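You operate a simulated robot arm through the tools that you are given. There is no shell and no other tool.

The job below is to be done with a simulated two-armed robot. You get a single attempt, and the scene is never put back.

JOB
Run a pressure test on the orange regulator at about 50 bar supply.
Fine: turn the supply down, bleed off the excess, close the bleed valve; power on; the test must end OK.

The check looks at the end state, three seconds after you hand in, the way a careful person would. Anything else that was tipped, shoved, dropped, spilled or broken makes it a failure.

ROBOT AND FRAMES
Two 6-joint arms with two-finger grippers on one trunk that stands fixed in place. Base frame: the origin is at the foot of the trunk, x ahead of it, y to its left, z up. Readings come in m, degrees, newtons and seconds.
The left shoulder is at [0.061, 0.143, 0.9], the right one opposite. With the tool pointing down near the work surface each hand reaches from about 0.26 to 0.7 m from the base axis, measured 20 degrees to its own side. Payload 2.45 kg a hand.
The TCP of each hand is the grasp point between the finger pads, 0.026 m short of the fingertips. In the tool frame z runs along the fingers and y along their closing line. The gripper opens to 0.096 m; its body begins 0.069 m behind the TCP.
Orientation is that of the tool frame in the base frame, as [roll, pitch, yaw] about the fixed x, y, z axes, in that order (R = Rz(yaw) Ry(pitch) Rx(roll)). With the fingers straight down and closing along the base's y, the tool's x points along the base's -x, its y along +y and its z along -z.

CONTROLS
- The arms move only by the tool step_arm. It takes "left_rows", "right_rows" or both (then of equal length, played together; a hand with none holds still); each is one flat list of numbers, 7 for each row, row after row: the shift along the base's x, y, z in m, then the turn, a rotation vector about the base's x, y, z in degrees, then the closure, from 0 (fully open) to 1 (shut). In form: [dx, dy, dz, rx, ry, rz, hand, dx, dy, dz, rx, ry, rz, hand, ...]. A call has 1 to 20 rows; each row is the pose to reach, as a shift and turn from the pose commanded when the call began. Rows are played at 5 a second. More than 0.05 m and 8.6 degrees between two rows, or a gripper value outside its range, and nothing of the call is played. A pose out of reach is approached as far as the arm can. The call stops where the force on the tool passes 40 N (or 10 N more than at its start, if that is more) or the arm is blocked; 0.2 s more then pass. The fingers move at their own pace (about 0.0799 m/s each) and stop on an object; they squeeze with about 20 N. The grip force told is the motor's: it shows also when the fingers shut on nothing. Time passes only in rows, and 0.2 s behind the last, so rows that repeat a pose let the fingers close. The reply holds the time, the measured pose of the TCP, the force on the tool along the base axes, the opening and the grip force, in the units named above and with some noise, with the torque about the TCP (base axes, N m) and any sound that the robot's microphone picked up.
- Cameras (640 x 400 px; columns grow to the right, rows downward): "scene" is now at [0.1426, 0.0302, 1.5275]; the picture's right is [0.33, -0.94, -0.00], its down [-0.51, -0.17, -0.84] and it looks along [0.80, 0.28, -0.53] (base axes); focal length 328 px, centre (320, 200). "left" rides on the left gripper at [0.082, -0.003, -0.098] in its tool frame; the picture's right is [0.04, 1.00, 0.00], its down [-0.73, 0.03, -0.68] and it looks along [-0.68, 0.03, 0.73] (tool axes); focal length 256 px, centre (320, 200). "right" rides on the right gripper at [0.082, 0.003, -0.098] in its tool frame; the picture's right is [-0.04, 1.00, 0.00], its down [-0.73, -0.03, -0.68] and it looks along [-0.68, -0.03, 0.73] (tool axes); focal length 256 px, centre (320, 200). There is no depth. A picture from a camera that has moved, and an enlarged one, comes with that camera's place and axes in the base frame and with its lens.
- snapshot(camera): a new picture of that camera. It takes no simulated time.
- move_column(by): slides the trunk up (or, below 0, down) by that many m; the arms and the scene camera ride with it, the base frame stays. It gives what a move gives, with no picture.
- turn_head(pan, tilt): turns the head with the scene camera to pan (to the left, within 86 degrees either way) and tilt (down, from -29 to 69), counted from straight ahead of the robot. It gives what a move gives.
- inspect(camera, box): a new picture of the part [left, top, right, bottom] of that camera's present view, enlarged. It takes no simulated time.
- hand_in(): hands the job in; it is judged then, once.

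Nothing tells you positions but the pictures and the camera data. Unless the task says otherwise, let go and move clear before handing in.

The tools are called after "Call:" as a command line: name --argument value ..., lists and objects as JSON in quotes. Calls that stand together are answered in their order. step_arm: Moves the arms, as the interface text tells. Its arguments: {"type":"object","properties":{"left_rows":{"type":"array","items":{"type":"number"}},"right_rows":{"type":"array","items":{"type":"number"}}},"required":[]} The other tools are called the same way: move_column (by) moves the trunk up or down; turn_head (pan, tilt) turns the head that bears the scene camera; snapshot (camera) takes a picture; inspect (camera, box) takes an enlarged picture of a part of a camera's view; hand_in () hands the job in.

At the start:

```text
time_s: 0.0
left_eef_pos: [0.4124, 0.3127, 1.2759]
left_tool_rot: [-180.0, 0.0, 180.0]
left_ft_force: [-1.0, 0.1, 0.3]
left_wrist_torque: [0.02, -0.01, 0.01]
left_finger_gap: 0.0964
left_finger_force: 0.0
right_eef_pos: [0.4355, -0.0584, 1.2495]
right_tool_rot: [180.0, 0.0, 179.9]
right_ft_force: [0.1, 0.7, 0.0]
right_wrist_torque: [0.03, 0.01, -0.03]
right_finger_gap: 0.0961
right_finger_force: 0.2
trunk travel left (down, up): [-0.525, 0.065]
head pan, tilt (commanded): [19.1, 32.3]
```

scene: 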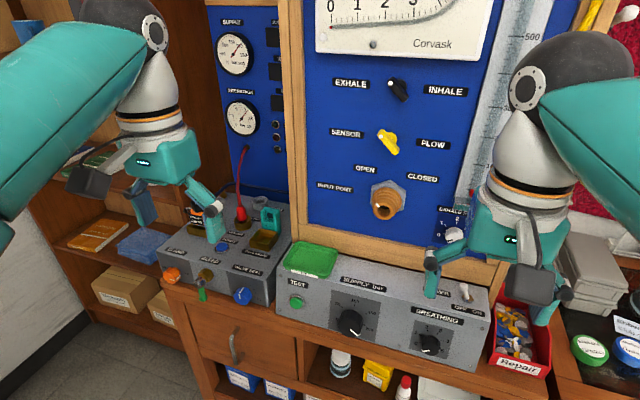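
right: 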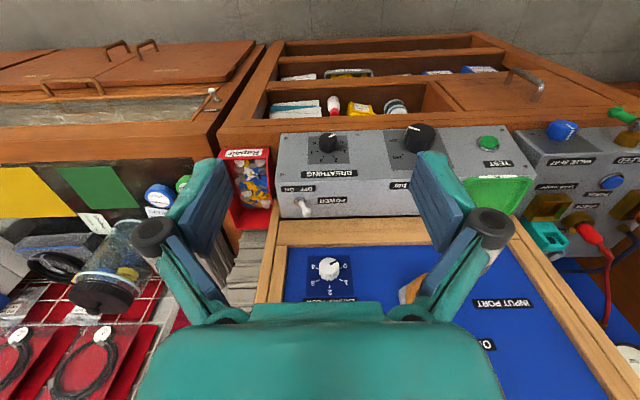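
left: 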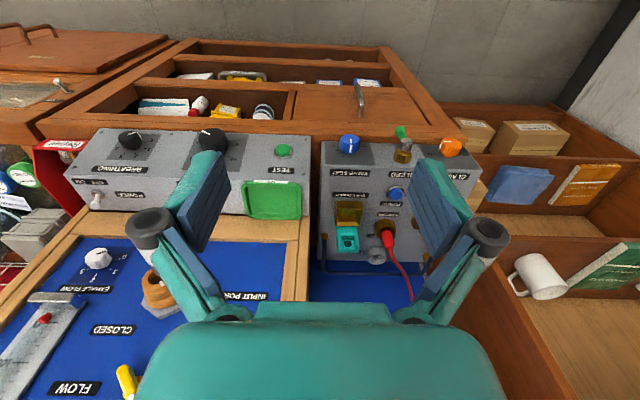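

I see a test bench with a supply dial, a test button, a power switch, gauges and a valve box with an orange knob, a green bleed lever and a blue knob. First I will look closely at all of the labels.

Call:
inspect --camera "scene" --box '[150, 170, 310, 310]'

Call:
inspect --camera "scene" --box '[270, 230, 500, 375]'

Call:
inspect --camera "scene" --box '[200, 0, 300, 150]'

Call:
inspect --camera "left" --box '[310, 110, 500, 290]'

Call:
inspect --camera "scene" --box '[300, 60, 480, 250]'

```text
2.86 times, centred on (230, 240) of scene
camera zoom: at [0.1426, 0.0302, 1.5275], right [0.33, -0.94, 0.0], down [-0.51, -0.17, -0.84], along [0.8, 0.28, -0.53], focal length 937 px, centre (577, 86)
```

zoom: 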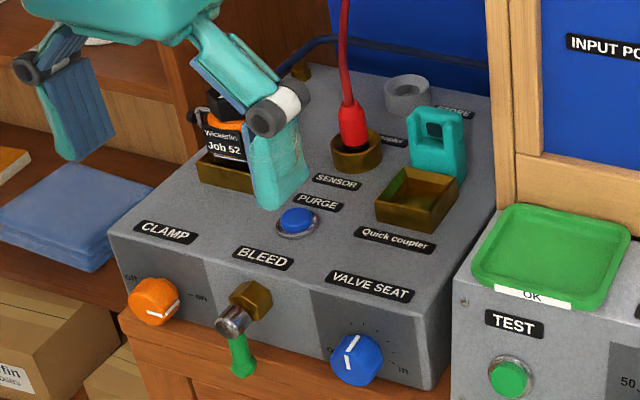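

```text
2.76 times, centred on (385, 302) of scene
camera zoom: at [0.1426, 0.0302, 1.5275], right [0.33, -0.94, 0.0], down [-0.51, -0.17, -0.84], along [0.8, 0.28, -0.53], focal length 904 px, centre (141, -83)
```

zoom: 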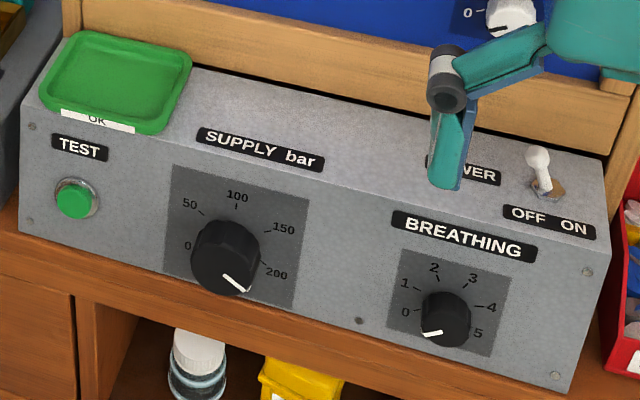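

```text
2.67 times, centred on (250, 75) of scene
camera zoom: at [0.1426, 0.0302, 1.5275], right [0.33, -0.94, 0.0], down [-0.51, -0.17, -0.84], along [0.8, 0.28, -0.53], focal length 874 px, centre (507, 533)
```

zoom: 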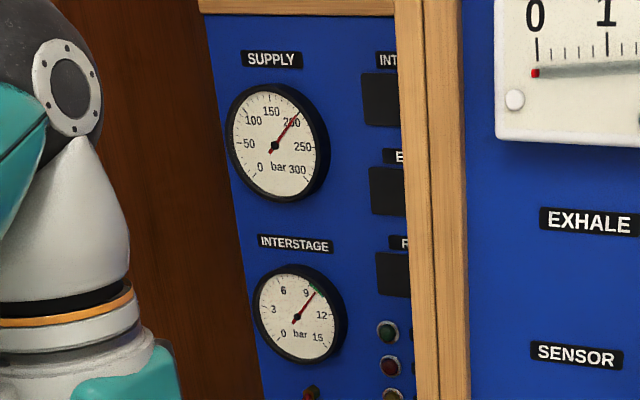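

```text
2.22 times, centred on (405, 200) of left
camera zoom: at [0.3301, 0.3096, 1.3735], right [-0.04, 1.0, 0.0], down [0.73, 0.03, 0.68], along [0.68, 0.03, -0.73], focal length 569 px, centre (131, 200)
```

zoom: 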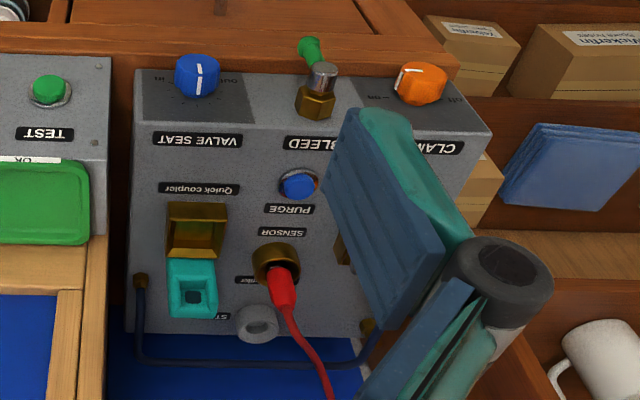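

```text
2.11 times, centred on (390, 155) of scene
camera zoom: at [0.1426, 0.0302, 1.5275], right [0.33, -0.94, 0.0], down [-0.51, -0.17, -0.84], along [0.8, 0.28, -0.53], focal length 690 px, centre (173, 295)
```

zoom: 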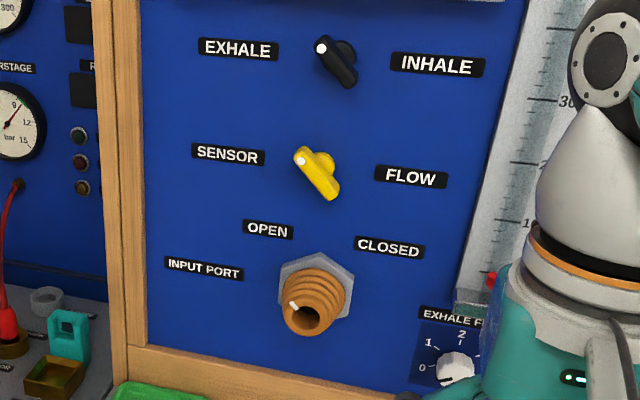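

I see the orange item ("Job 52") is half hidden behind the left hand, and the supply reads about 200 bar. I will look around the rest of the bench, including the right side and the shelves, before I move anything.

Call:
turn_head --pan 50 --tilt 40

Call:
snapshot --camera "scene"

Call:
turn_head --pan -40 --tilt 40

Call:
snapshot --camera "scene"

Call:
turn_head --pan 19.1 --tilt 10

Call:
snapshot --camera "scene"

```text
time_s: 1.0
left_eef_pos: [0.4117, 0.3125, 1.2752]
left_tool_rot: [180.0, 0.0, 180.0]
left_ft_force: [0.2, -0.2, 0.5]
left_wrist_torque: [0.0, 0.02, -0.02]
left_finger_gap: 0.0959
left_finger_force: 0.0
right_eef_pos: [0.4336, -0.0593, 1.2505]
right_tool_rot: [180.0, 0.0, -180.0]
right_ft_force: [0.9, 0.0, -0.3]
right_wrist_torque: [0.05, 0.02, 0.04]
right_finger_gap: 0.0959
right_finger_force: 0.0
trunk travel left (down, up): [-0.525, 0.065]
head pan, tilt (commanded): [50.0, 40.0]
```

```text
taken
camera scene: at [0.1128, 0.066, 1.5158], right [0.77, -0.64, 0.0], down [-0.41, -0.49, -0.77], along [0.49, 0.59, -0.64], focal length 328 px, centre (320, 200)
```

scene: 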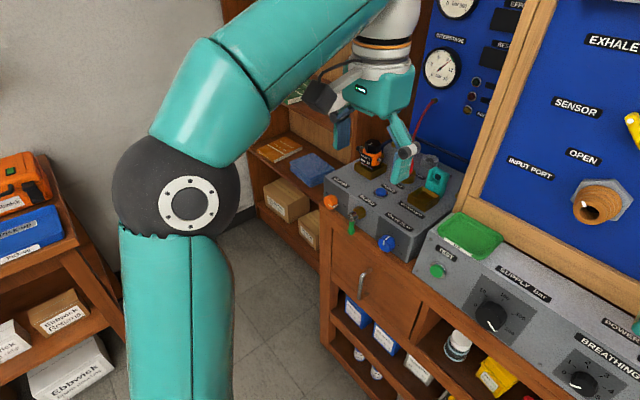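

```text
time_s: 2.6
left_eef_pos: [0.4106, 0.3136, 1.2752]
left_tool_rot: [-180.0, 0.0, 180.0]
left_ft_force: [0.0, -0.2, -0.4]
left_wrist_torque: [0.0, 0.03, 0.02]
left_finger_gap: 0.0959
left_finger_force: 0.0
right_eef_pos: [0.4351, -0.0586, 1.2485]
right_tool_rot: [-180.0, 0.0, -179.9]
right_ft_force: [0.3, 0.5, -0.2]
right_wrist_torque: [0.01, 0.03, 0.01]
right_finger_gap: 0.0963
right_finger_force: 0.0
trunk travel left (down, up): [-0.525, 0.065]
head pan, tilt (commanded): [-40.0, 40.0]
```

```text
taken
camera scene: at [0.1232, -0.0537, 1.5157], right [-0.64, -0.77, 0.0], down [-0.49, 0.41, -0.77], along [0.59, -0.49, -0.64], focal length 328 px, centre (320, 200)
```

scene: 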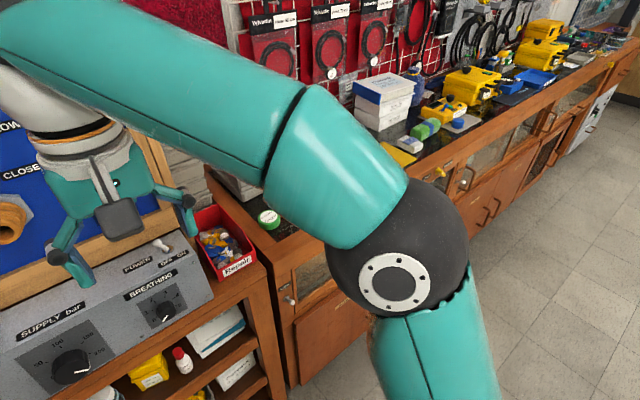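

```text
time_s: 3.9
left_eef_pos: [0.412, 0.3147, 1.2754]
left_tool_rot: [179.9, 0.0, -180.0]
left_ft_force: [1.0, -1.3, 0.4]
left_wrist_torque: [0.01, -0.01, -0.03]
left_finger_gap: 0.0956
left_finger_force: 0.1
right_eef_pos: [0.435, -0.0589, 1.2496]
right_tool_rot: [180.0, 0.0, 179.9]
right_ft_force: [-0.2, 0.2, 0.7]
right_wrist_torque: [-0.05, -0.01, 0.01]
right_finger_gap: 0.0959
right_finger_force: 0.0
trunk travel left (down, up): [-0.525, 0.065]
head pan, tilt (commanded): [19.1, 10.0]
```

```text
taken
camera scene: at [0.146, 0.0313, 1.5634], right [0.33, -0.95, 0.0], down [-0.17, -0.06, -0.98], along [0.93, 0.32, -0.17], focal length 328 px, centre (320, 200)
```

scene: 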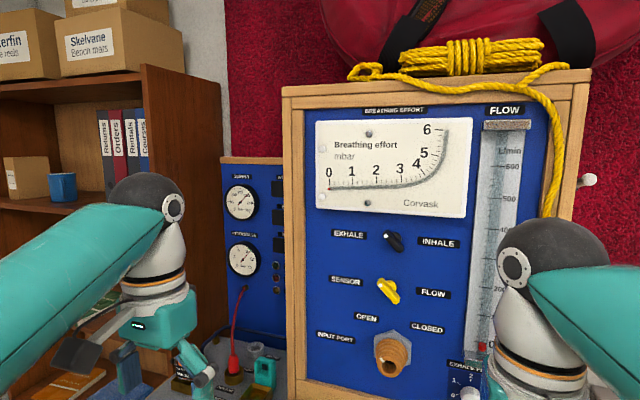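

The left hand hides the clamp area, so I will pull it back and to the left. Then I will inspect the box and the gauges.

Call:
step_arm --left_rows '[-0.04, 0.02, 0.0, 0, 0, 0, 0, -0.08, 0.04, 0.0, 0, 0, 0, 0, -0.11, 0.08, 0, 0, 0, 0, 0, -0.12, 0.12, 0, 0, 0, 0, 0]'

Call:
turn_head --pan 30 --tilt 30

Call:
snapshot --camera "scene"

Call:
snapshot --camera "left"

```text
time_s: 4.9
left_eef_pos: [0.2922, 0.4366, 1.2768]
left_tool_rot: [-179.9, 0.0, 179.9]
left_ft_force: [0.6, -0.2, 0.5]
left_wrist_torque: [0.02, 0.02, 0.0]
left_finger_gap: 0.0959
left_finger_force: 0.1
right_eef_pos: [0.4347, -0.0588, 1.2499]
right_tool_rot: [-179.9, 0.1, 180.0]
right_ft_force: [0.0, -0.8, 0.2]
right_wrist_torque: [0.03, 0.01, -0.03]
right_finger_gap: 0.096
right_finger_force: 0.1
trunk travel left (down, up): [-0.525, 0.065]
head pan, tilt (commanded): [19.1, 10.0]
```

```text
time_s: 5.7
left_eef_pos: [0.2921, 0.4359, 1.2768]
left_tool_rot: [180.0, -0.1, 180.0]
left_ft_force: [1.2, 0.0, -0.3]
left_wrist_torque: [0.02, -0.01, 0.0]
left_finger_gap: 0.096
left_finger_force: 0.1
right_eef_pos: [0.4333, -0.0589, 1.2499]
right_tool_rot: [179.9, 0.0, -179.9]
right_ft_force: [-0.8, 0.0, -0.1]
right_wrist_torque: [0.01, -0.01, -0.01]
right_finger_gap: 0.0962
right_finger_force: 0.2
trunk travel left (down, up): [-0.525, 0.065]
head pan, tilt (commanded): [30.0, 30.0]
```

```text
taken
camera scene: at [0.1362, 0.0462, 1.5312], right [0.5, -0.87, 0.0], down [-0.43, -0.25, -0.87], along [0.75, 0.43, -0.5], focal length 328 px, centre (320, 200)
```

scene: 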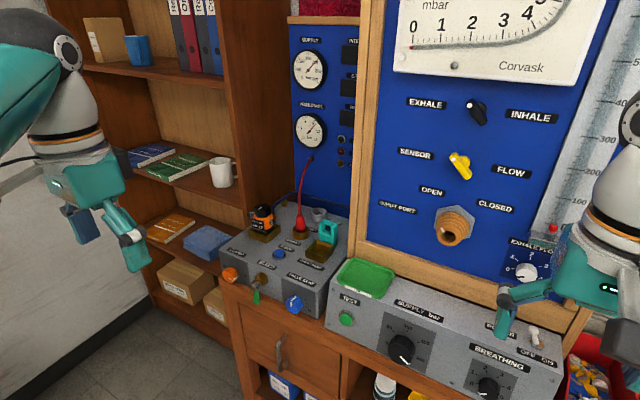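

```text
taken
camera left: at [0.2105, 0.4308, 1.3754], right [-0.04, 1.0, 0.0], down [0.73, 0.03, 0.68], along [0.68, 0.03, -0.73], focal length 256 px, centre (320, 200)
```

left: 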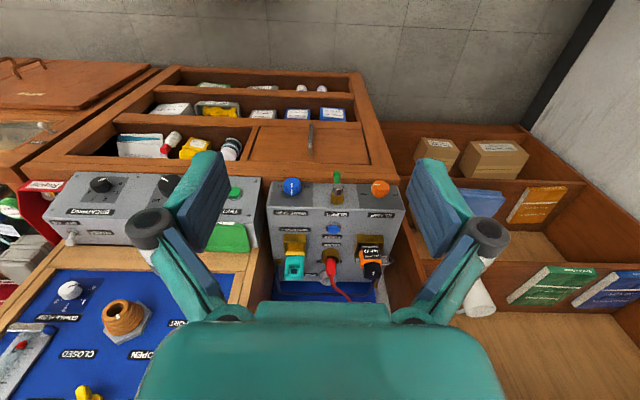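

Call:
inspect --camera "scene" --box '[215, 195, 355, 320]'

Call:
inspect --camera "scene" --box '[285, 25, 375, 185]'

Call:
inspect --camera "left" --box '[250, 165, 420, 305]'

Call:
inspect --camera "scene" --box '[240, 195, 300, 240]'

Call:
inspect --camera "scene" --box '[210, 250, 310, 320]'

```text
3.20 times, centred on (285, 258) of scene
camera zoom: at [0.1362, 0.0462, 1.5312], right [0.5, -0.87, 0.0], down [-0.43, -0.25, -0.87], along [0.75, 0.43, -0.5], focal length 1049 px, centre (432, 16)
```

zoom: 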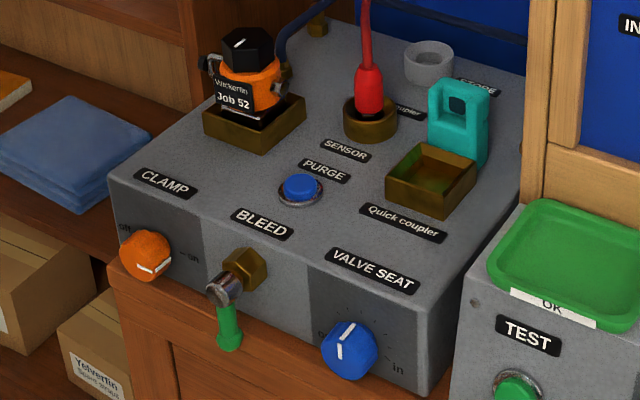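

```text
2.50 times, centred on (330, 105) of scene
camera zoom: at [0.1362, 0.0462, 1.5312], right [0.5, -0.87, 0.0], down [-0.43, -0.25, -0.87], along [0.75, 0.43, -0.5], focal length 820 px, centre (295, 438)
```

zoom: 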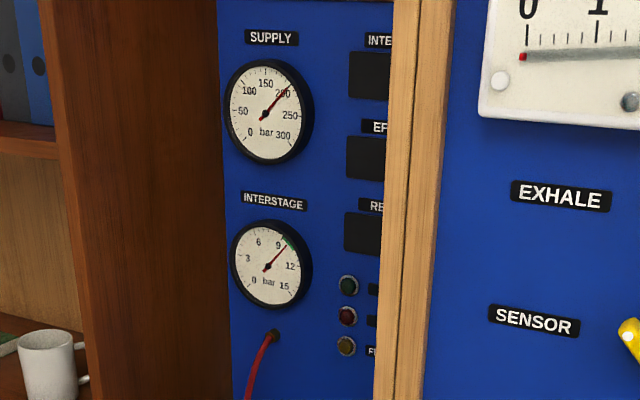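

```text
2.86 times, centred on (335, 235) of left
camera zoom: at [0.2105, 0.4308, 1.3754], right [-0.04, 1.0, 0.0], down [0.73, 0.03, 0.68], along [0.68, 0.03, -0.73], focal length 731 px, centre (277, 100)
```

zoom: 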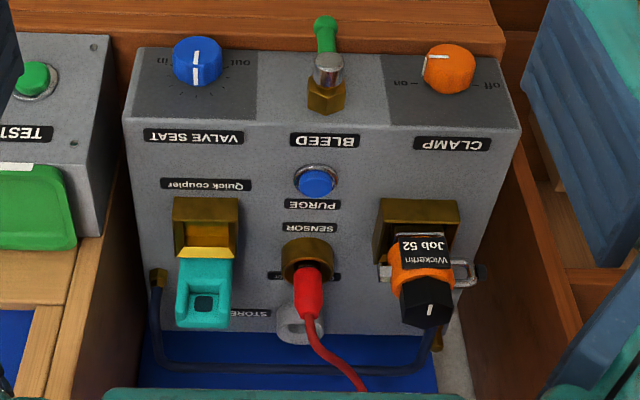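

```text
8.89 times, centred on (270, 218) of scene
camera zoom: at [0.1362, 0.0462, 1.5312], right [0.5, -0.87, 0.0], down [-0.43, -0.25, -0.87], along [0.75, 0.43, -0.5], focal length 2914 px, centre (764, 44)
```

zoom: 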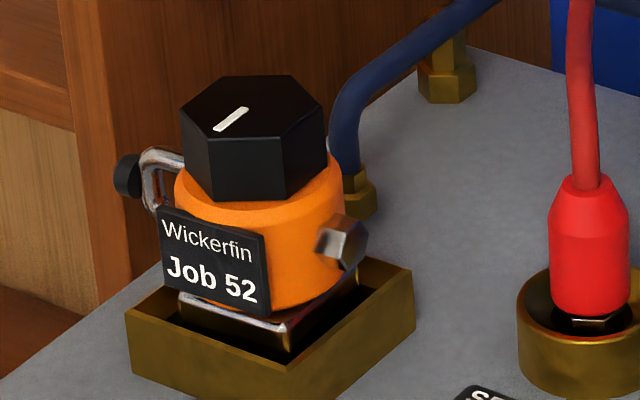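

```text
5.71 times, centred on (260, 285) of scene
camera zoom: at [0.1362, 0.0462, 1.5312], right [0.5, -0.87, 0.0], down [-0.43, -0.25, -0.87], along [0.75, 0.43, -0.5], focal length 1874 px, centre (663, -286)
```

zoom: 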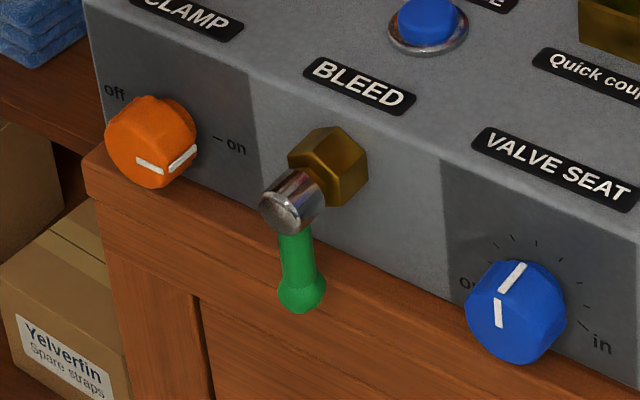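

The regulator "Job 52" sits in its clamp with the clamp on; the supply gauge is at 200 and the displays are dark. I will inspect the dial console and the bleed valve more closely from the wrist cameras.

Call:
inspect --camera "right" --box '[270, 110, 540, 230]'

Call:
inspect --camera "right" --box '[500, 90, 640, 290]'

Call:
inspect --camera "scene" --box '[320, 250, 580, 400]'

Call:
inspect --camera "left" --box '[260, 165, 410, 225]'

```text
2.37 times, centred on (405, 170) of right
camera zoom: at [0.3517, -0.0543, 1.3483], right [0.04, 1.0, 0.0], down [0.73, -0.03, 0.68], along [0.68, -0.03, -0.73], focal length 607 px, centre (118, 271)
```

zoom: 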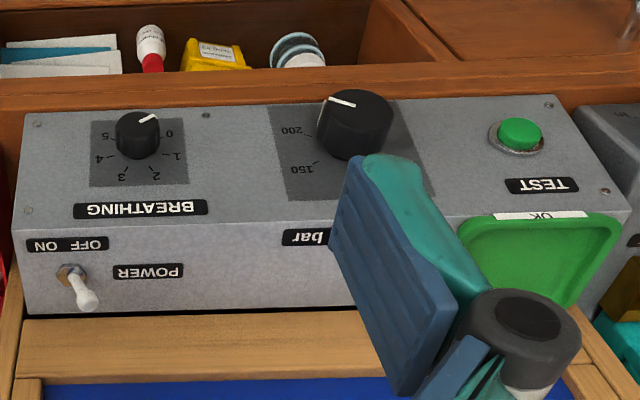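

```text
2.00 times, centred on (570, 190) of right
camera zoom: at [0.3517, -0.0543, 1.3483], right [0.04, 1.0, 0.0], down [0.73, -0.03, 0.68], along [0.68, -0.03, -0.73], focal length 512 px, centre (-180, 220)
```

zoom: 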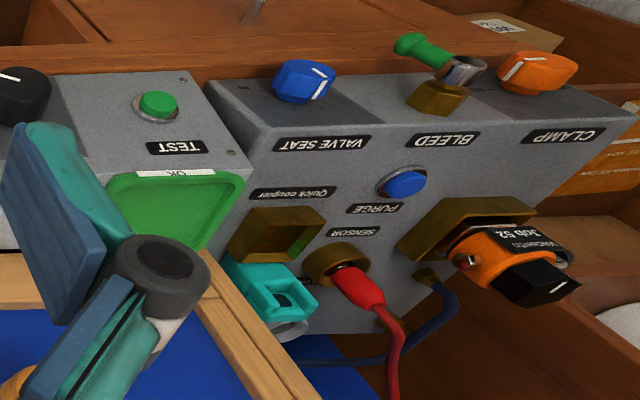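

```text
2.46 times, centred on (450, 325) of scene
camera zoom: at [0.1362, 0.0462, 1.5312], right [0.5, -0.87, 0.0], down [-0.43, -0.25, -0.87], along [0.75, 0.43, -0.5], focal length 807 px, centre (0, -108)
```

zoom: 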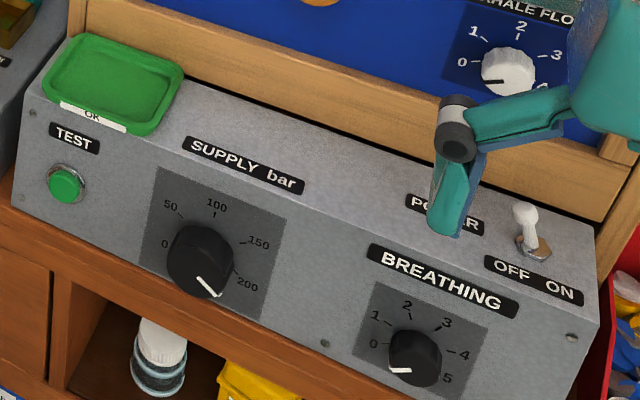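

```text
4.27 times, centred on (335, 195) of left
camera zoom: at [0.2105, 0.4308, 1.3754], right [-0.04, 1.0, 0.0], down [0.73, 0.03, 0.68], along [0.68, 0.03, -0.73], focal length 1092 px, centre (256, 221)
```

zoom: 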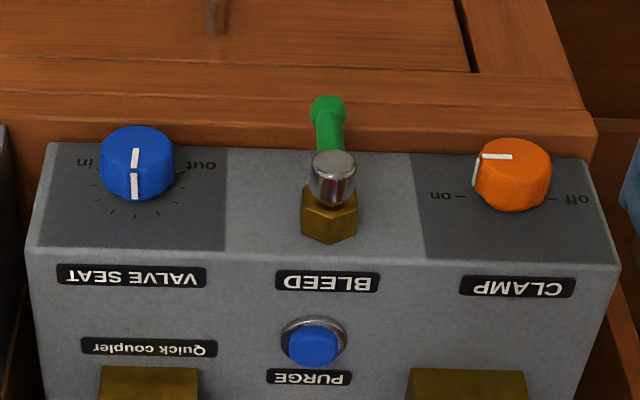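

The console front is almost vertical at about x = 0.62, with the supply knob at roughly (0.58, 0.12, 0.94), the TEST button at (0.61, 0.25, 0.93), and the bleed lever on the left box. I will pitch the right hand forward in free space so that it can face the dial.

Call:
step_arm --right_rows '[0, 0.01, -0.02, 0, -8, 0, 0, 0, 0.02, -0.04, 0, -16, 0, 0, 0, 0.03, -0.06, 0, -24, 0, 0, 0, 0.04, -0.08, 0, -32, 0, 0, 0, 0.05, -0.1, 0, -40, 0, 0, 0, 0.06, -0.12, 0, -48, 0, 0, 0, 0.07, -0.14, 0, -56, 0, 0, 0, 0.08, -0.16, 0, -64, 0, 0, 0, 0.09, -0.18, 0, -72, 0, 0, 0, 0.1, -0.2, 0, -80, 0, 0, 0, 0.11, -0.22, 0, -87, 0, 0, 0, 0.12, -0.24, 0, -90, 0, 0]'

Call:
snapshot --camera "right"

Call:
snapshot --camera "scene"

```text
time_s: 8.2
left_eef_pos: [0.2915, 0.4351, 1.2778]
left_tool_rot: [180.0, 0.0, -179.9]
left_ft_force: [0.0, 0.5, -0.4]
left_wrist_torque: [-0.01, -0.01, 0.0]
left_finger_gap: 0.0961
left_finger_force: 0.1
right_eef_pos: [0.4424, 0.028, 1.1249]
right_tool_rot: [71.4, 77.8, 69.0]
right_ft_force: [0.7, -0.5, 0.0]
right_wrist_torque: [0.02, 0.03, -0.05]
right_finger_gap: 0.0962
right_finger_force: 0.0
trunk travel left (down, up): [-0.525, 0.065]
head pan, tilt (commanded): [30.0, 30.0]
stopped in row 12 (right hand): the arm was blocked; the commanded pose is now the measured one
```

```text
taken
camera right: at [0.3499, 0.0529, 1.0394], right [0.03, 0.97, 0.24], down [-0.73, -0.14, 0.67], along [0.68, -0.2, 0.71], focal length 256 px, centre (320, 200)
```

right: 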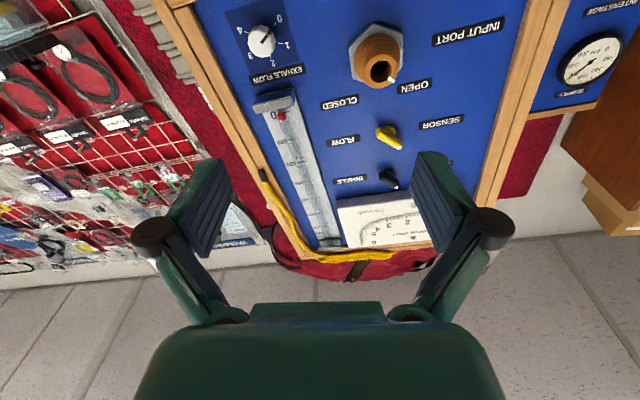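

```text
taken
camera scene: at [0.1363, 0.0468, 1.5312], right [0.5, -0.87, 0.0], down [-0.43, -0.25, -0.87], along [0.75, 0.43, -0.5], focal length 328 px, centre (320, 200)
```

scene: 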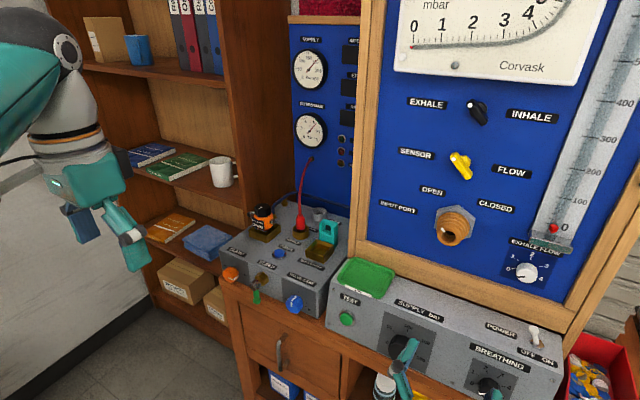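

The right hand stopped about 11° short of the target, probably because it was too close to the trunk. I will move it forward first and then finish the turn so it points straight ahead.

Call:
step_arm --right_rows '[0.03, 0, -0.01, 0, 0, 0, 0, 0.06, 0.0, -0.02, 0, 0, 0, 0, 0.08, 0.01, -0.04, -4, 1.5, 1, 0, 0.08, 0.02, -0.06, -8, 3, 1.8, 0, 0.08, 0.03, -0.08, -11.4, 4.1, 2.4, 0]'

Call:
snapshot --camera "right"

Call:
snapshot --camera "scene"

```text
time_s: 9.6
left_eef_pos: [0.2922, 0.4363, 1.277]
left_tool_rot: [-180.0, -0.1, -179.9]
left_ft_force: [0.1, 0.7, 0.1]
left_wrist_torque: [0.03, -0.05, 0.01]
left_finger_gap: 0.0962
left_finger_force: 0.1
right_eef_pos: [0.5327, 0.0378, 1.0658]
right_tool_rot: [56.4, 87.3, 54.2]
right_ft_force: [0.6, 0.4, 0.2]
right_wrist_torque: [0.01, 0.03, 0.02]
right_finger_gap: 0.0961
right_finger_force: 0.1
trunk travel left (down, up): [-0.525, 0.065]
head pan, tilt (commanded): [30.0, 30.0]
stopped in row 5 (right hand): the arm was blocked; the commanded pose is now the measured one
```

```text
taken
camera right: at [0.4342, 0.0489, 0.9822], right [0.04, 1.0, 0.08], down [-0.7, -0.03, 0.71], along [0.71, -0.08, 0.7], focal length 256 px, centre (320, 200)
```

right: 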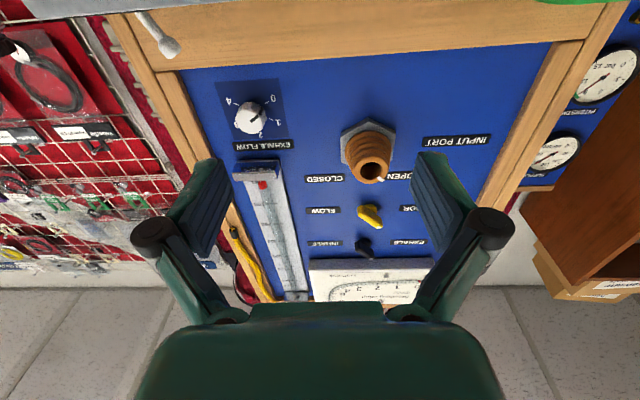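

```text
taken
camera scene: at [0.1362, 0.0458, 1.5298], right [0.5, -0.87, 0.0], down [-0.43, -0.25, -0.87], along [0.75, 0.43, -0.5], focal length 328 px, centre (320, 200)
```

scene: 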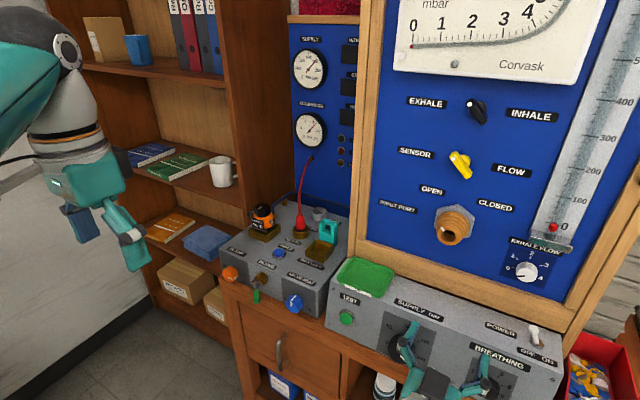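

The hand now points almost straight ahead, at about (0.53, 0.04, 1.07). I will shift it toward the dial line and lower it in small steps to see whether anything still blocks it.

Call:
step_arm --right_rows '[0.0, 0.02, -0.015, -1, 0.5, 1, 0, 0.0, 0.04, -0.03, -2, 1, 2, 0, 0.0, 0.06, -0.045, -2.2, 1.5, 2.2, 0, 0.0, 0.075, -0.06, -2.2, 1.5, 2.2, 0]'

```text
time_s: 10.4
left_eef_pos: [0.292, 0.4346, 1.2788]
left_tool_rot: [-179.9, 0.0, 179.9]
left_ft_force: [-0.4, -0.8, 0.2]
left_wrist_torque: [-0.02, 0.0, -0.03]
left_finger_gap: 0.096
left_finger_force: 0.0
right_eef_pos: [0.5621, 0.043, 1.0969]
right_tool_rot: [56.6, 81.4, 50.3]
right_ft_force: [-0.2, -0.3, 0.6]
right_wrist_torque: [-0.02, -0.01, 0.01]
right_finger_gap: 0.0963
right_finger_force: 0.1
trunk travel left (down, up): [-0.525, 0.065]
head pan, tilt (commanded): [30.0, 30.0]
stopped in row 4 (right hand): the arm was blocked; the commanded pose is now the measured one
```

The hand slid up and forward instead of down, so this arm does not like pointing ahead low relative to the shoulder. I will hold the hand high relative to the trunk and use the column for height, so first I back off and level the hand.

Call:
step_arm --right_rows '[-0.02, 0.0, 0.03, 0, 0, 0, 0, -0.04, 0.0, 0.06, 0, 0, 0, 0, -0.06, 0.0, 0.09, 0, 0, 0, 0, -0.06, 0.02, 0.12, 0, 0, 0, 0]'

Call:
snapshot --camera "scene"

```text
time_s: 11.4
left_eef_pos: [0.2902, 0.4362, 1.2795]
left_tool_rot: [-180.0, 0.1, -180.0]
left_ft_force: [0.9, 1.1, -0.1]
left_wrist_torque: [-0.03, 0.04, -0.01]
left_finger_gap: 0.096
left_finger_force: 0.0
right_eef_pos: [0.5027, 0.0669, 1.2195]
right_tool_rot: [55.9, 81.8, 50.0]
right_ft_force: [0.5, 0.8, 0.9]
right_wrist_torque: [-0.02, -0.03, -0.02]
right_finger_gap: 0.0959
right_finger_force: 0.1
trunk travel left (down, up): [-0.525, 0.065]
head pan, tilt (commanded): [30.0, 30.0]
```

```text
taken
camera scene: at [0.136, 0.0472, 1.5312], right [0.5, -0.87, 0.0], down [-0.43, -0.25, -0.87], along [0.75, 0.43, -0.5], focal length 328 px, centre (320, 200)
```

scene: 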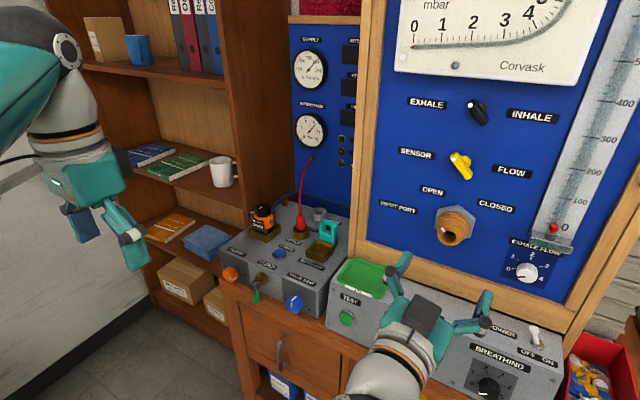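

At this height the hand moves freely. Now I level it exactly forward and line it up in y with the supply knob.

Call:
step_arm --right_rows '[0.0, 0.015, 0, -2.2, 1.6, 2, 0, 0.0, 0.03, 0, -4.4, 3.2, 4, 0, 0.0, 0.05, 0, -6.5, 4.9, 5.9, 0, 0.0, 0.05, 0, -6.5, 4.9, 5.9, 0]'

```text
time_s: 12.4
left_eef_pos: [0.2908, 0.435, 1.279]
left_tool_rot: [180.0, 0.0, 179.9]
left_ft_force: [-1.3, -0.6, -0.4]
left_wrist_torque: [0.0, -0.02, 0.0]
left_finger_gap: 0.096
left_finger_force: 0.1
right_eef_pos: [0.5028, 0.1187, 1.2199]
right_tool_rot: [71.5, 89.9, 71.5]
right_ft_force: [-0.2, -0.7, 0.6]
right_wrist_torque: [0.01, 0.01, 0.03]
right_finger_gap: 0.0959
right_finger_force: 0.0
trunk travel left (down, up): [-0.525, 0.065]
head pan, tilt (commanded): [30.0, 30.0]
```

The hand is exactly level, at (0.503, 0.119, 1.22). I lower the trunk by 0.27 m so the hand comes to dial height while still clear of the console.

Call:
move_column --by -0.14

Call:
move_column --by -0.13

Call:
turn_head --pan 22 --tilt 28

Call:
snapshot --camera "scene"

Call:
snapshot --camera "right"

Call:
snapshot --camera "left"

```text
time_s: 14.1
left_eef_pos: [0.2916, 0.4353, 1.1372]
left_tool_rot: [180.0, 0.0, -180.0]
left_ft_force: [0.0, 1.0, -0.4]
left_wrist_torque: [0.0, 0.01, 0.0]
left_finger_gap: 0.0961
left_finger_force: 0.0
right_eef_pos: [0.5016, 0.0967, 1.1151]
right_tool_rot: [61.1, 85.4, 60.1]
right_ft_force: [0.0, 0.2, 0.8]
right_wrist_torque: [-0.03, 0.01, -0.02]
right_finger_gap: 0.0961
right_finger_force: 0.1
trunk travel left (down, up): [-0.385, 0.205]
head pan, tilt (commanded): [30.0, 30.0]
```

```text
time_s: 15.3
left_eef_pos: [0.2926, 0.436, 1.0408]
left_tool_rot: [180.0, 0.0, -180.0]
left_ft_force: [0.8, 0.3, -0.1]
left_wrist_torque: [0.01, 0.02, 0.01]
left_finger_gap: 0.0958
left_finger_force: 0.2
right_eef_pos: [0.5073, 0.0622, 1.0672]
right_tool_rot: [63.2, 78.9, 59.4]
right_ft_force: [-0.2, 0.1, -0.2]
right_wrist_torque: [-0.02, 0.01, 0.01]
right_finger_gap: 0.096
right_finger_force: 0.1
trunk travel left (down, up): [-0.291, 0.299]
head pan, tilt (commanded): [30.0, 30.0]
stopped: the arm was blocked; the commanded pose is now the measured one
```

```text
time_s: 16.0
left_eef_pos: [0.2909, 0.4354, 1.0448]
left_tool_rot: [-180.0, 0.0, -179.9]
left_ft_force: [-0.1, -0.1, -0.7]
left_wrist_torque: [-0.03, 0.01, 0.03]
left_finger_gap: 0.0958
left_finger_force: 0.0
right_eef_pos: [0.5056, 0.0632, 1.0712]
right_tool_rot: [63.0, 79.1, 59.4]
right_ft_force: [0.0, -0.4, 0.1]
right_wrist_torque: [0.01, 0.0, -0.01]
right_finger_gap: 0.096
right_finger_force: 0.0
trunk travel left (down, up): [-0.291, 0.299]
head pan, tilt (commanded): [22.0, 28.0]
```

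```text
taken
camera scene: at [0.1424, 0.0352, 1.3003], right [0.37, -0.93, 0.0], down [-0.44, -0.18, -0.88], along [0.82, 0.33, -0.47], focal length 328 px, centre (320, 200)
```

scene: 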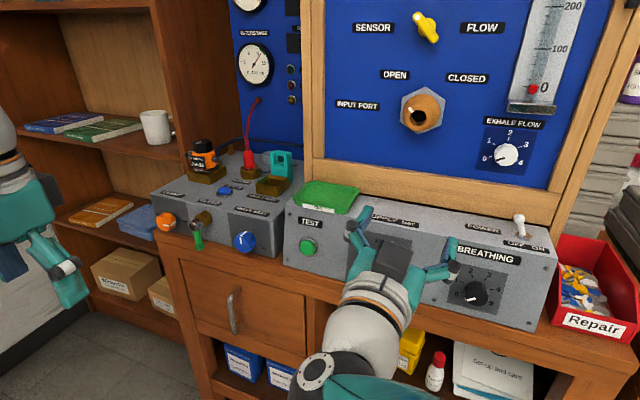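

```text
taken
camera right: at [0.4149, 0.0875, 0.9828], right [0.05, 0.98, 0.21], down [-0.75, -0.1, 0.66], along [0.66, -0.19, 0.72], focal length 256 px, centre (320, 200)
```

right: 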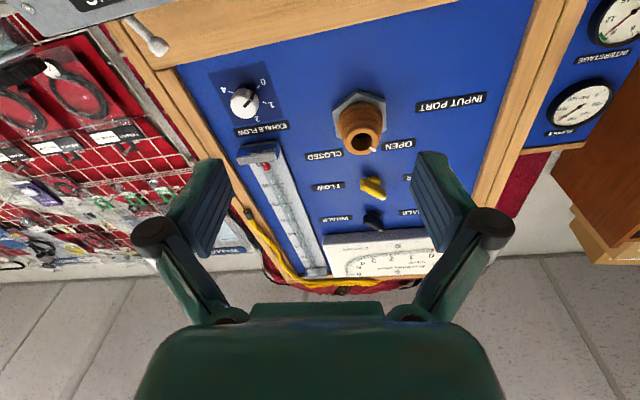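

```text
taken
camera left: at [0.2102, 0.431, 1.1431], right [-0.04, 1.0, 0.0], down [0.73, 0.03, 0.68], along [0.68, 0.03, -0.73], focal length 256 px, centre (320, 200)
```

left: 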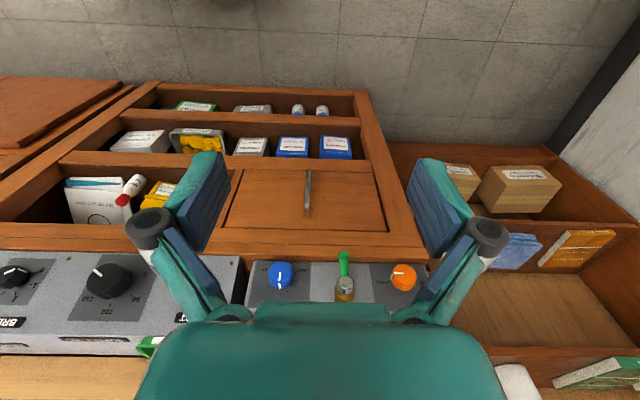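

The right arm was stopped at the same absolute height both times while its tool force stayed near zero. Something fixed must be touching one of its upper links, so I will look down toward the robot to find it.

Call:
turn_head --pan 0 --tilt 69

Call:
snapshot --camera "scene"

Call:
turn_head --pan -50 --tilt 55

Call:
snapshot --camera "scene"

Call:
turn_head --pan 5 --tilt 45

Call:
snapshot --camera "scene"

```text
time_s: 17.0
left_eef_pos: [0.292, 0.4346, 1.0465]
left_tool_rot: [179.9, 0.0, 180.0]
left_ft_force: [-0.1, -0.3, 1.1]
left_wrist_torque: [-0.03, -0.01, -0.03]
left_finger_gap: 0.0958
left_finger_force: 0.1
right_eef_pos: [0.5048, 0.0641, 1.0709]
right_tool_rot: [62.9, 79.0, 59.3]
right_ft_force: [0.1, 0.6, 0.9]
right_wrist_torque: [-0.02, 0.02, -0.04]
right_finger_gap: 0.096
right_finger_force: 0.0
trunk travel left (down, up): [-0.291, 0.299]
head pan, tilt (commanded): [0.0, 68.8]
```

```text
taken
camera scene: at [0.1137, 0.0009, 1.2461], right [0.0, -1.0, 0.0], down [-0.93, 0.0, -0.36], along [0.36, 0.0, -0.93], focal length 328 px, centre (320, 200)
```

scene: 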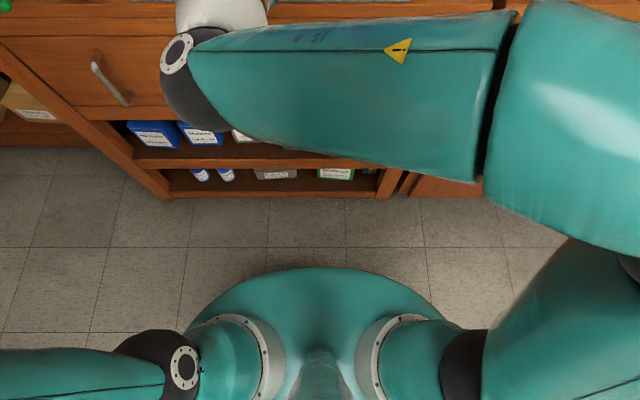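

```text
time_s: 18.2
left_eef_pos: [0.2923, 0.4351, 1.0437]
left_tool_rot: [180.0, 0.1, -179.9]
left_ft_force: [-0.3, 0.0, 0.0]
left_wrist_torque: [0.02, -0.03, -0.05]
left_finger_gap: 0.0959
left_finger_force: 0.1
right_eef_pos: [0.5048, 0.0628, 1.0718]
right_tool_rot: [62.9, 79.1, 59.3]
right_ft_force: [0.8, -0.3, -0.1]
right_wrist_torque: [0.0, 0.01, 0.0]
right_finger_gap: 0.0959
right_finger_force: 0.0
trunk travel left (down, up): [-0.291, 0.299]
head pan, tilt (commanded): [-50.0, 55.0]
```

```text
taken
camera scene: at [0.1041, -0.0543, 1.2614], right [-0.77, -0.64, 0.0], down [-0.53, 0.63, -0.57], along [0.37, -0.44, -0.82], focal length 328 px, centre (320, 200)
```

scene: 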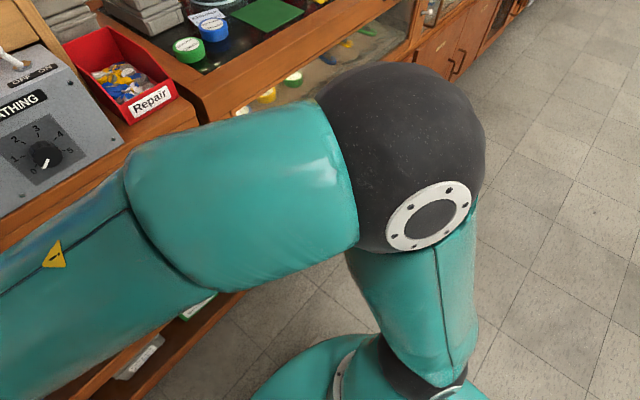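

```text
time_s: 19.4
left_eef_pos: [0.2908, 0.4342, 1.0454]
left_tool_rot: [-180.0, 0.0, -180.0]
left_ft_force: [0.2, 0.3, -0.4]
left_wrist_torque: [-0.05, -0.04, -0.02]
left_finger_gap: 0.0961
left_finger_force: 0.1
right_eef_pos: [0.5056, 0.0641, 1.0706]
right_tool_rot: [62.8, 79.1, 59.5]
right_ft_force: [0.8, 0.0, -0.6]
right_wrist_torque: [0.03, -0.02, 0.0]
right_finger_gap: 0.0959
right_finger_force: 0.1
trunk travel left (down, up): [-0.291, 0.299]
head pan, tilt (commanded): [5.0, 45.0]
```

```text
taken
camera scene: at [0.1387, 0.0079, 1.2747], right [0.09, -1.0, 0.0], down [-0.7, -0.06, -0.71], along [0.7, 0.06, -0.71], focal length 328 px, centre (320, 200)
```

scene: 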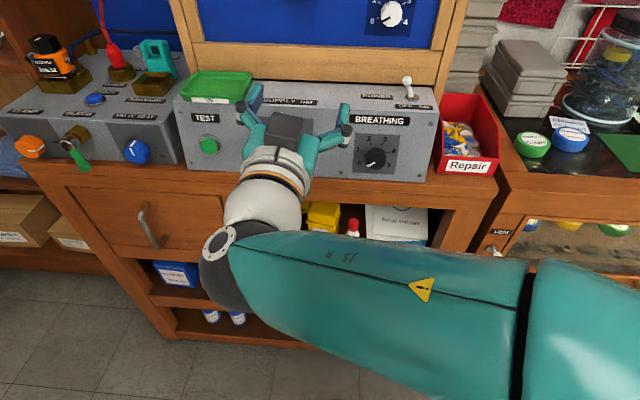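

The right forearm passes just in front of the head, and something pushes it upward. I will turn the left hand so that its camera looks across at the right arm from the side.

Call:
step_arm --left_rows '[0, 0, 0.01, 0, 0, -8, 0, 0, 0, 0.02, 0, 0, -16, 0, 0, 0, 0.03, 0, 0, -24, 0, 0, 0, 0.04, 0, 0, -32, 0, 0, 0, 0.05, 0, 0, -40, 0, 0, 0, 0.06, 0, 0, -48, 0, 0, 0, 0.06, 0, 0, -56, 0, 0, 0, 0.06, 0, 0, -64, 0, 0, 0, 0.06, 0, 0, -72, 0, 0, 0, 0.06, 0, 0, -80, 0, 0, 0, 0.06, 0, 0, -88, 0]'

Call:
step_arm --left_rows '[0, 0.0, 0.0, -8, 0, 0, 0, 0, 0, 0.0, -16, 0, 0, 0, 0, 0.0, 0.0, -24, 0, 0, 0, 0, 0.0, 0.0, -32, 0, 0, 0, 0, 0, 0, -38, 0, 0, 0]'

Call:
snapshot --camera "left"

```text
time_s: 21.9
left_eef_pos: [0.2883, 0.4314, 1.0589]
left_tool_rot: [179.8, 0.0, 91.7]
left_ft_force: [-0.3, 0.4, -0.7]
left_wrist_torque: [-0.02, 0.01, -0.01]
left_finger_gap: 0.0958
left_finger_force: 0.1
left hand out of reach, approached as far as the arm can: row 2, 3, 4, 5, 6, 7, 8, 9, 10, 11
right_eef_pos: [0.5055, 0.0635, 1.0708]
right_tool_rot: [62.8, 79.1, 59.4]
right_ft_force: [-0.1, -0.2, -0.3]
right_wrist_torque: [0.01, -0.01, 0.01]
right_finger_gap: 0.0962
right_finger_force: 0.2
trunk travel left (down, up): [-0.291, 0.299]
head pan, tilt (commanded): [5.0, 45.0]
```

```text
time_s: 23.1
left_eef_pos: [0.2923, 0.387, 0.9912]
left_tool_rot: [-178.6, 37.9, 92.5]
left_ft_force: [0.2, 0.8, -0.3]
left_wrist_torque: [0.0, 0.04, -0.02]
left_finger_gap: 0.0959
left_finger_force: 0.1
left hand out of reach, approached as far as the arm can: row 1, 2, 3, 4, 5
right_eef_pos: [0.507, 0.0638, 1.0709]
right_tool_rot: [62.9, 79.1, 59.4]
right_ft_force: [0.2, -0.5, -0.6]
right_wrist_torque: [0.02, 0.01, 0.02]
right_finger_gap: 0.0959
right_finger_force: 0.1
trunk travel left (down, up): [-0.291, 0.299]
head pan, tilt (commanded): [5.0, 45.0]
```

```text
taken
camera left: at [0.2873, 0.5107, 1.0191], right [1.0, 0.06, -0.04], down [0.05, -0.16, 0.99], along [0.05, -0.99, -0.16], focal length 256 px, centre (320, 200)
```

left: 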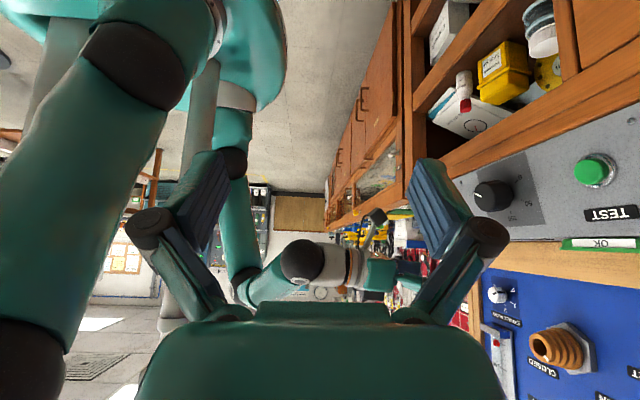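

Call:
inspect --camera "left" --box '[200, 150, 420, 330]'

Call:
snapshot --camera "scene"

```text
2.22 times, centred on (310, 240) of left
camera zoom: at [0.2873, 0.5107, 1.0191], right [1.0, 0.06, -0.04], down [0.05, -0.16, 0.99], along [0.05, -0.99, -0.16], focal length 569 px, centre (342, 111)
```

zoom: 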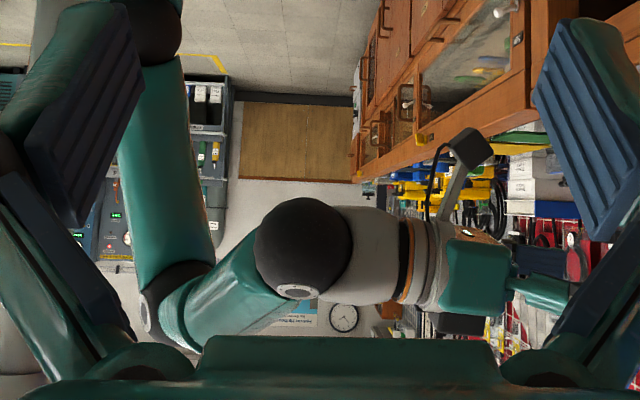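

```text
taken
camera scene: at [0.1389, 0.008, 1.2748], right [0.09, -1.0, 0.0], down [-0.7, -0.06, -0.71], along [0.7, 0.06, -0.71], focal length 328 px, centre (320, 200)
```

scene: 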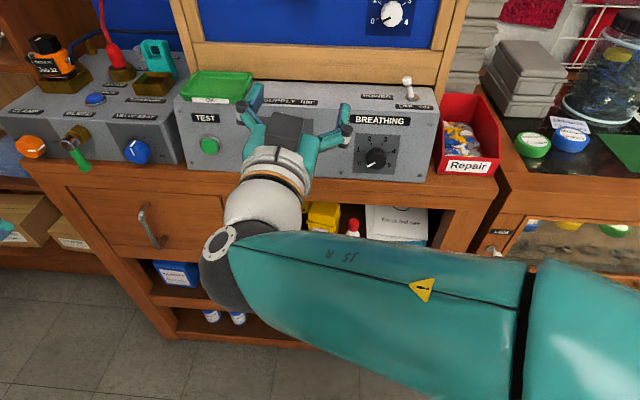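

Nothing visible touches the right arm, so the limit may lie in its joints. I will try levelling the hand in place to see whether it moves freely here.

Call:
step_arm --right_rows '[0.0, 0.0, 0, -3.2, 1.7, 1.2, 0, 0.0, 0.0, 0, -6.4, 3.5, 2.4, 0, 0.0, 0.0, 0, -9.5, 5.2, 3.5, 0, 0.0, 0.0, 0, -9.5, 5.2, 3.5, 0]'

Call:
snapshot --camera "left"

```text
time_s: 24.1
left_eef_pos: [0.2926, 0.3875, 0.9914]
left_tool_rot: [-178.5, 37.8, 92.5]
left_ft_force: [0.4, -0.1, -0.1]
left_wrist_torque: [0.0, -0.01, 0.01]
left_finger_gap: 0.096
left_finger_force: 0.1
right_eef_pos: [0.5054, 0.0658, 1.0709]
right_tool_rot: [27.0, 89.9, 27.3]
right_ft_force: [0.5, -0.3, -0.7]
right_wrist_torque: [0.02, -0.01, -0.01]
right_finger_gap: 0.096
right_finger_force: 0.0
trunk travel left (down, up): [-0.291, 0.299]
head pan, tilt (commanded): [5.0, 45.0]
```

```text
taken
camera left: at [0.2872, 0.5108, 1.0192], right [1.0, 0.06, -0.04], down [0.05, -0.16, 0.99], along [0.05, -0.99, -0.16], focal length 256 px, centre (320, 200)
```

left: 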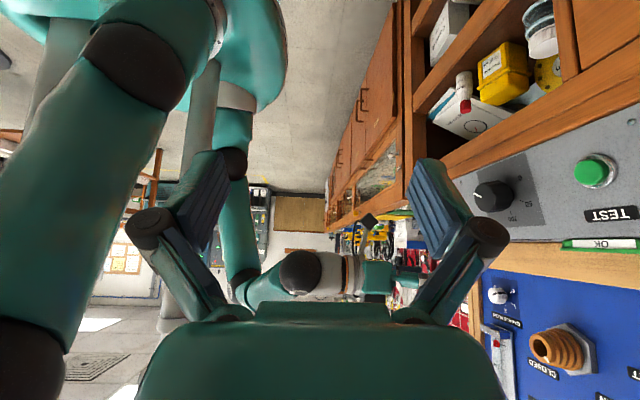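

It levelled exactly at (0.505, 0.066, 1.071), so this pose is free. Now I try small downward arm steps toward dial height.

Call:
step_arm --right_rows '[0.0, 0.01, -0.015, 0, 0, 0, 0, 0.0, 0.02, -0.03, 0, 0, 0, 0, 0.0, 0.03, -0.045, 0, 0, 0, 0, 0, 0.03, -0.045, 0, 0, 0, 0]'

```text
time_s: 25.2
left_eef_pos: [0.2931, 0.3872, 0.9909]
left_tool_rot: [-178.6, 37.8, 92.5]
left_ft_force: [-0.4, 0.0, 0.3]
left_wrist_torque: [0.02, 0.01, -0.06]
left_finger_gap: 0.0961
left_finger_force: 0.0
right_eef_pos: [0.5063, 0.0732, 1.0544]
right_tool_rot: [61.8, 86.3, 60.6]
right_ft_force: [-0.3, 0.4, -0.8]
right_wrist_torque: [0.02, 0.0, 0.01]
right_finger_gap: 0.0961
right_finger_force: 0.0
trunk travel left (down, up): [-0.291, 0.299]
head pan, tilt (commanded): [5.0, 45.0]
stopped in row 4 (right hand): the arm was blocked; the commanded pose is now the measured one
```

The hand is still pushed up and toward -y when I lower it. I will raise the trunk by 0.1 m and repeat the same small arm motion, to tell whether the obstacle is in the world or in the arm.

Call:
move_column --by 0.1

Call:
step_arm --right_rows '[0.0, 0.01, -0.015, 0, 0, 0, 0, 0.0, 0.02, -0.03, 0, 0, 0, 0, 0.0, 0.03, -0.045, 0, 0, 0, 0, 0, 0.03, -0.045, 0, 0, 0, 0]'

```text
time_s: 26.6
left_eef_pos: [0.2928, 0.3884, 1.0921]
left_tool_rot: [-178.6, 38.0, 92.5]
left_ft_force: [-0.7, -0.6, 0.6]
left_wrist_torque: [0.0, 0.03, -0.04]
left_finger_gap: 0.0962
left_finger_force: 0.1
right_eef_pos: [0.5069, 0.0744, 1.1537]
right_tool_rot: [61.7, 86.5, 60.6]
right_ft_force: [0.1, 0.8, 0.1]
right_wrist_torque: [0.01, 0.0, 0.02]
right_finger_gap: 0.0962
right_finger_force: 0.1
trunk travel left (down, up): [-0.391, 0.199]
head pan, tilt (commanded): [5.0, 45.0]
```

```text
time_s: 27.6
left_eef_pos: [0.2936, 0.3877, 1.0925]
left_tool_rot: [-178.6, 37.9, 92.5]
left_ft_force: [0.7, -0.9, 0.7]
left_wrist_torque: [0.0, -0.02, -0.02]
left_finger_gap: 0.0961
left_finger_force: 0.0
right_eef_pos: [0.5087, 0.0928, 1.1239]
right_tool_rot: [62.3, 84.6, 60.4]
right_ft_force: [0.1, 0.6, -0.5]
right_wrist_torque: [0.0, 0.02, 0.01]
right_finger_gap: 0.0957
right_finger_force: 0.1
trunk travel left (down, up): [-0.391, 0.199]
head pan, tilt (commanded): [5.0, 45.0]
```

The deviation looks like the right forearm being squeezed when it crosses the mid-line, so the right arm is the wrong one for this dial. I will return it to tool-down on its own side, where it is needed later for the power switch, and use the left arm for the dial and the valve.

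Call:
step_arm --right_rows '[0, -0.03, 0.02, 0, 0, 0, 0, 0, -0.06, 0.04, 0, 8, 0, 0, -0.01, -0.09, 0.05, 0, 16, 0, 0, -0.02, -0.12, 0.06, 0, 24, 0, 0, -0.03, -0.14, 0.06, 0, 32, 0, 0, -0.04, -0.16, 0.06, 0, 40, 0, 0, -0.05, -0.18, 0.06, 0, 48, 0, 0, -0.06, -0.2, 0.06, 0, 56, 0, 0, -0.07, -0.22, 0.06, 0, 64, 0, 0, -0.08, -0.24, 0.06, 0, 72, 0, 0, -0.08, -0.25, 0.06, 0, 80, 0, 0, -0.08, -0.25, 0.06, 0, 86, 0, 0]'

```text
time_s: 30.2
left_eef_pos: [0.2935, 0.3876, 1.0914]
left_tool_rot: [-178.5, 37.9, 92.6]
left_ft_force: [0.2, -0.5, -0.1]
left_wrist_torque: [0.02, -0.04, 0.0]
left_finger_gap: 0.0962
left_finger_force: 0.0
right_eef_pos: [0.4256, -0.1455, 1.1665]
right_tool_rot: [-179.1, 5.5, 176.9]
right_ft_force: [0.7, 0.2, 0.6]
right_wrist_torque: [0.01, -0.03, 0.01]
right_finger_gap: 0.0961
right_finger_force: 0.0
trunk travel left (down, up): [-0.391, 0.199]
head pan, tilt (commanded): [5.0, 45.0]
```

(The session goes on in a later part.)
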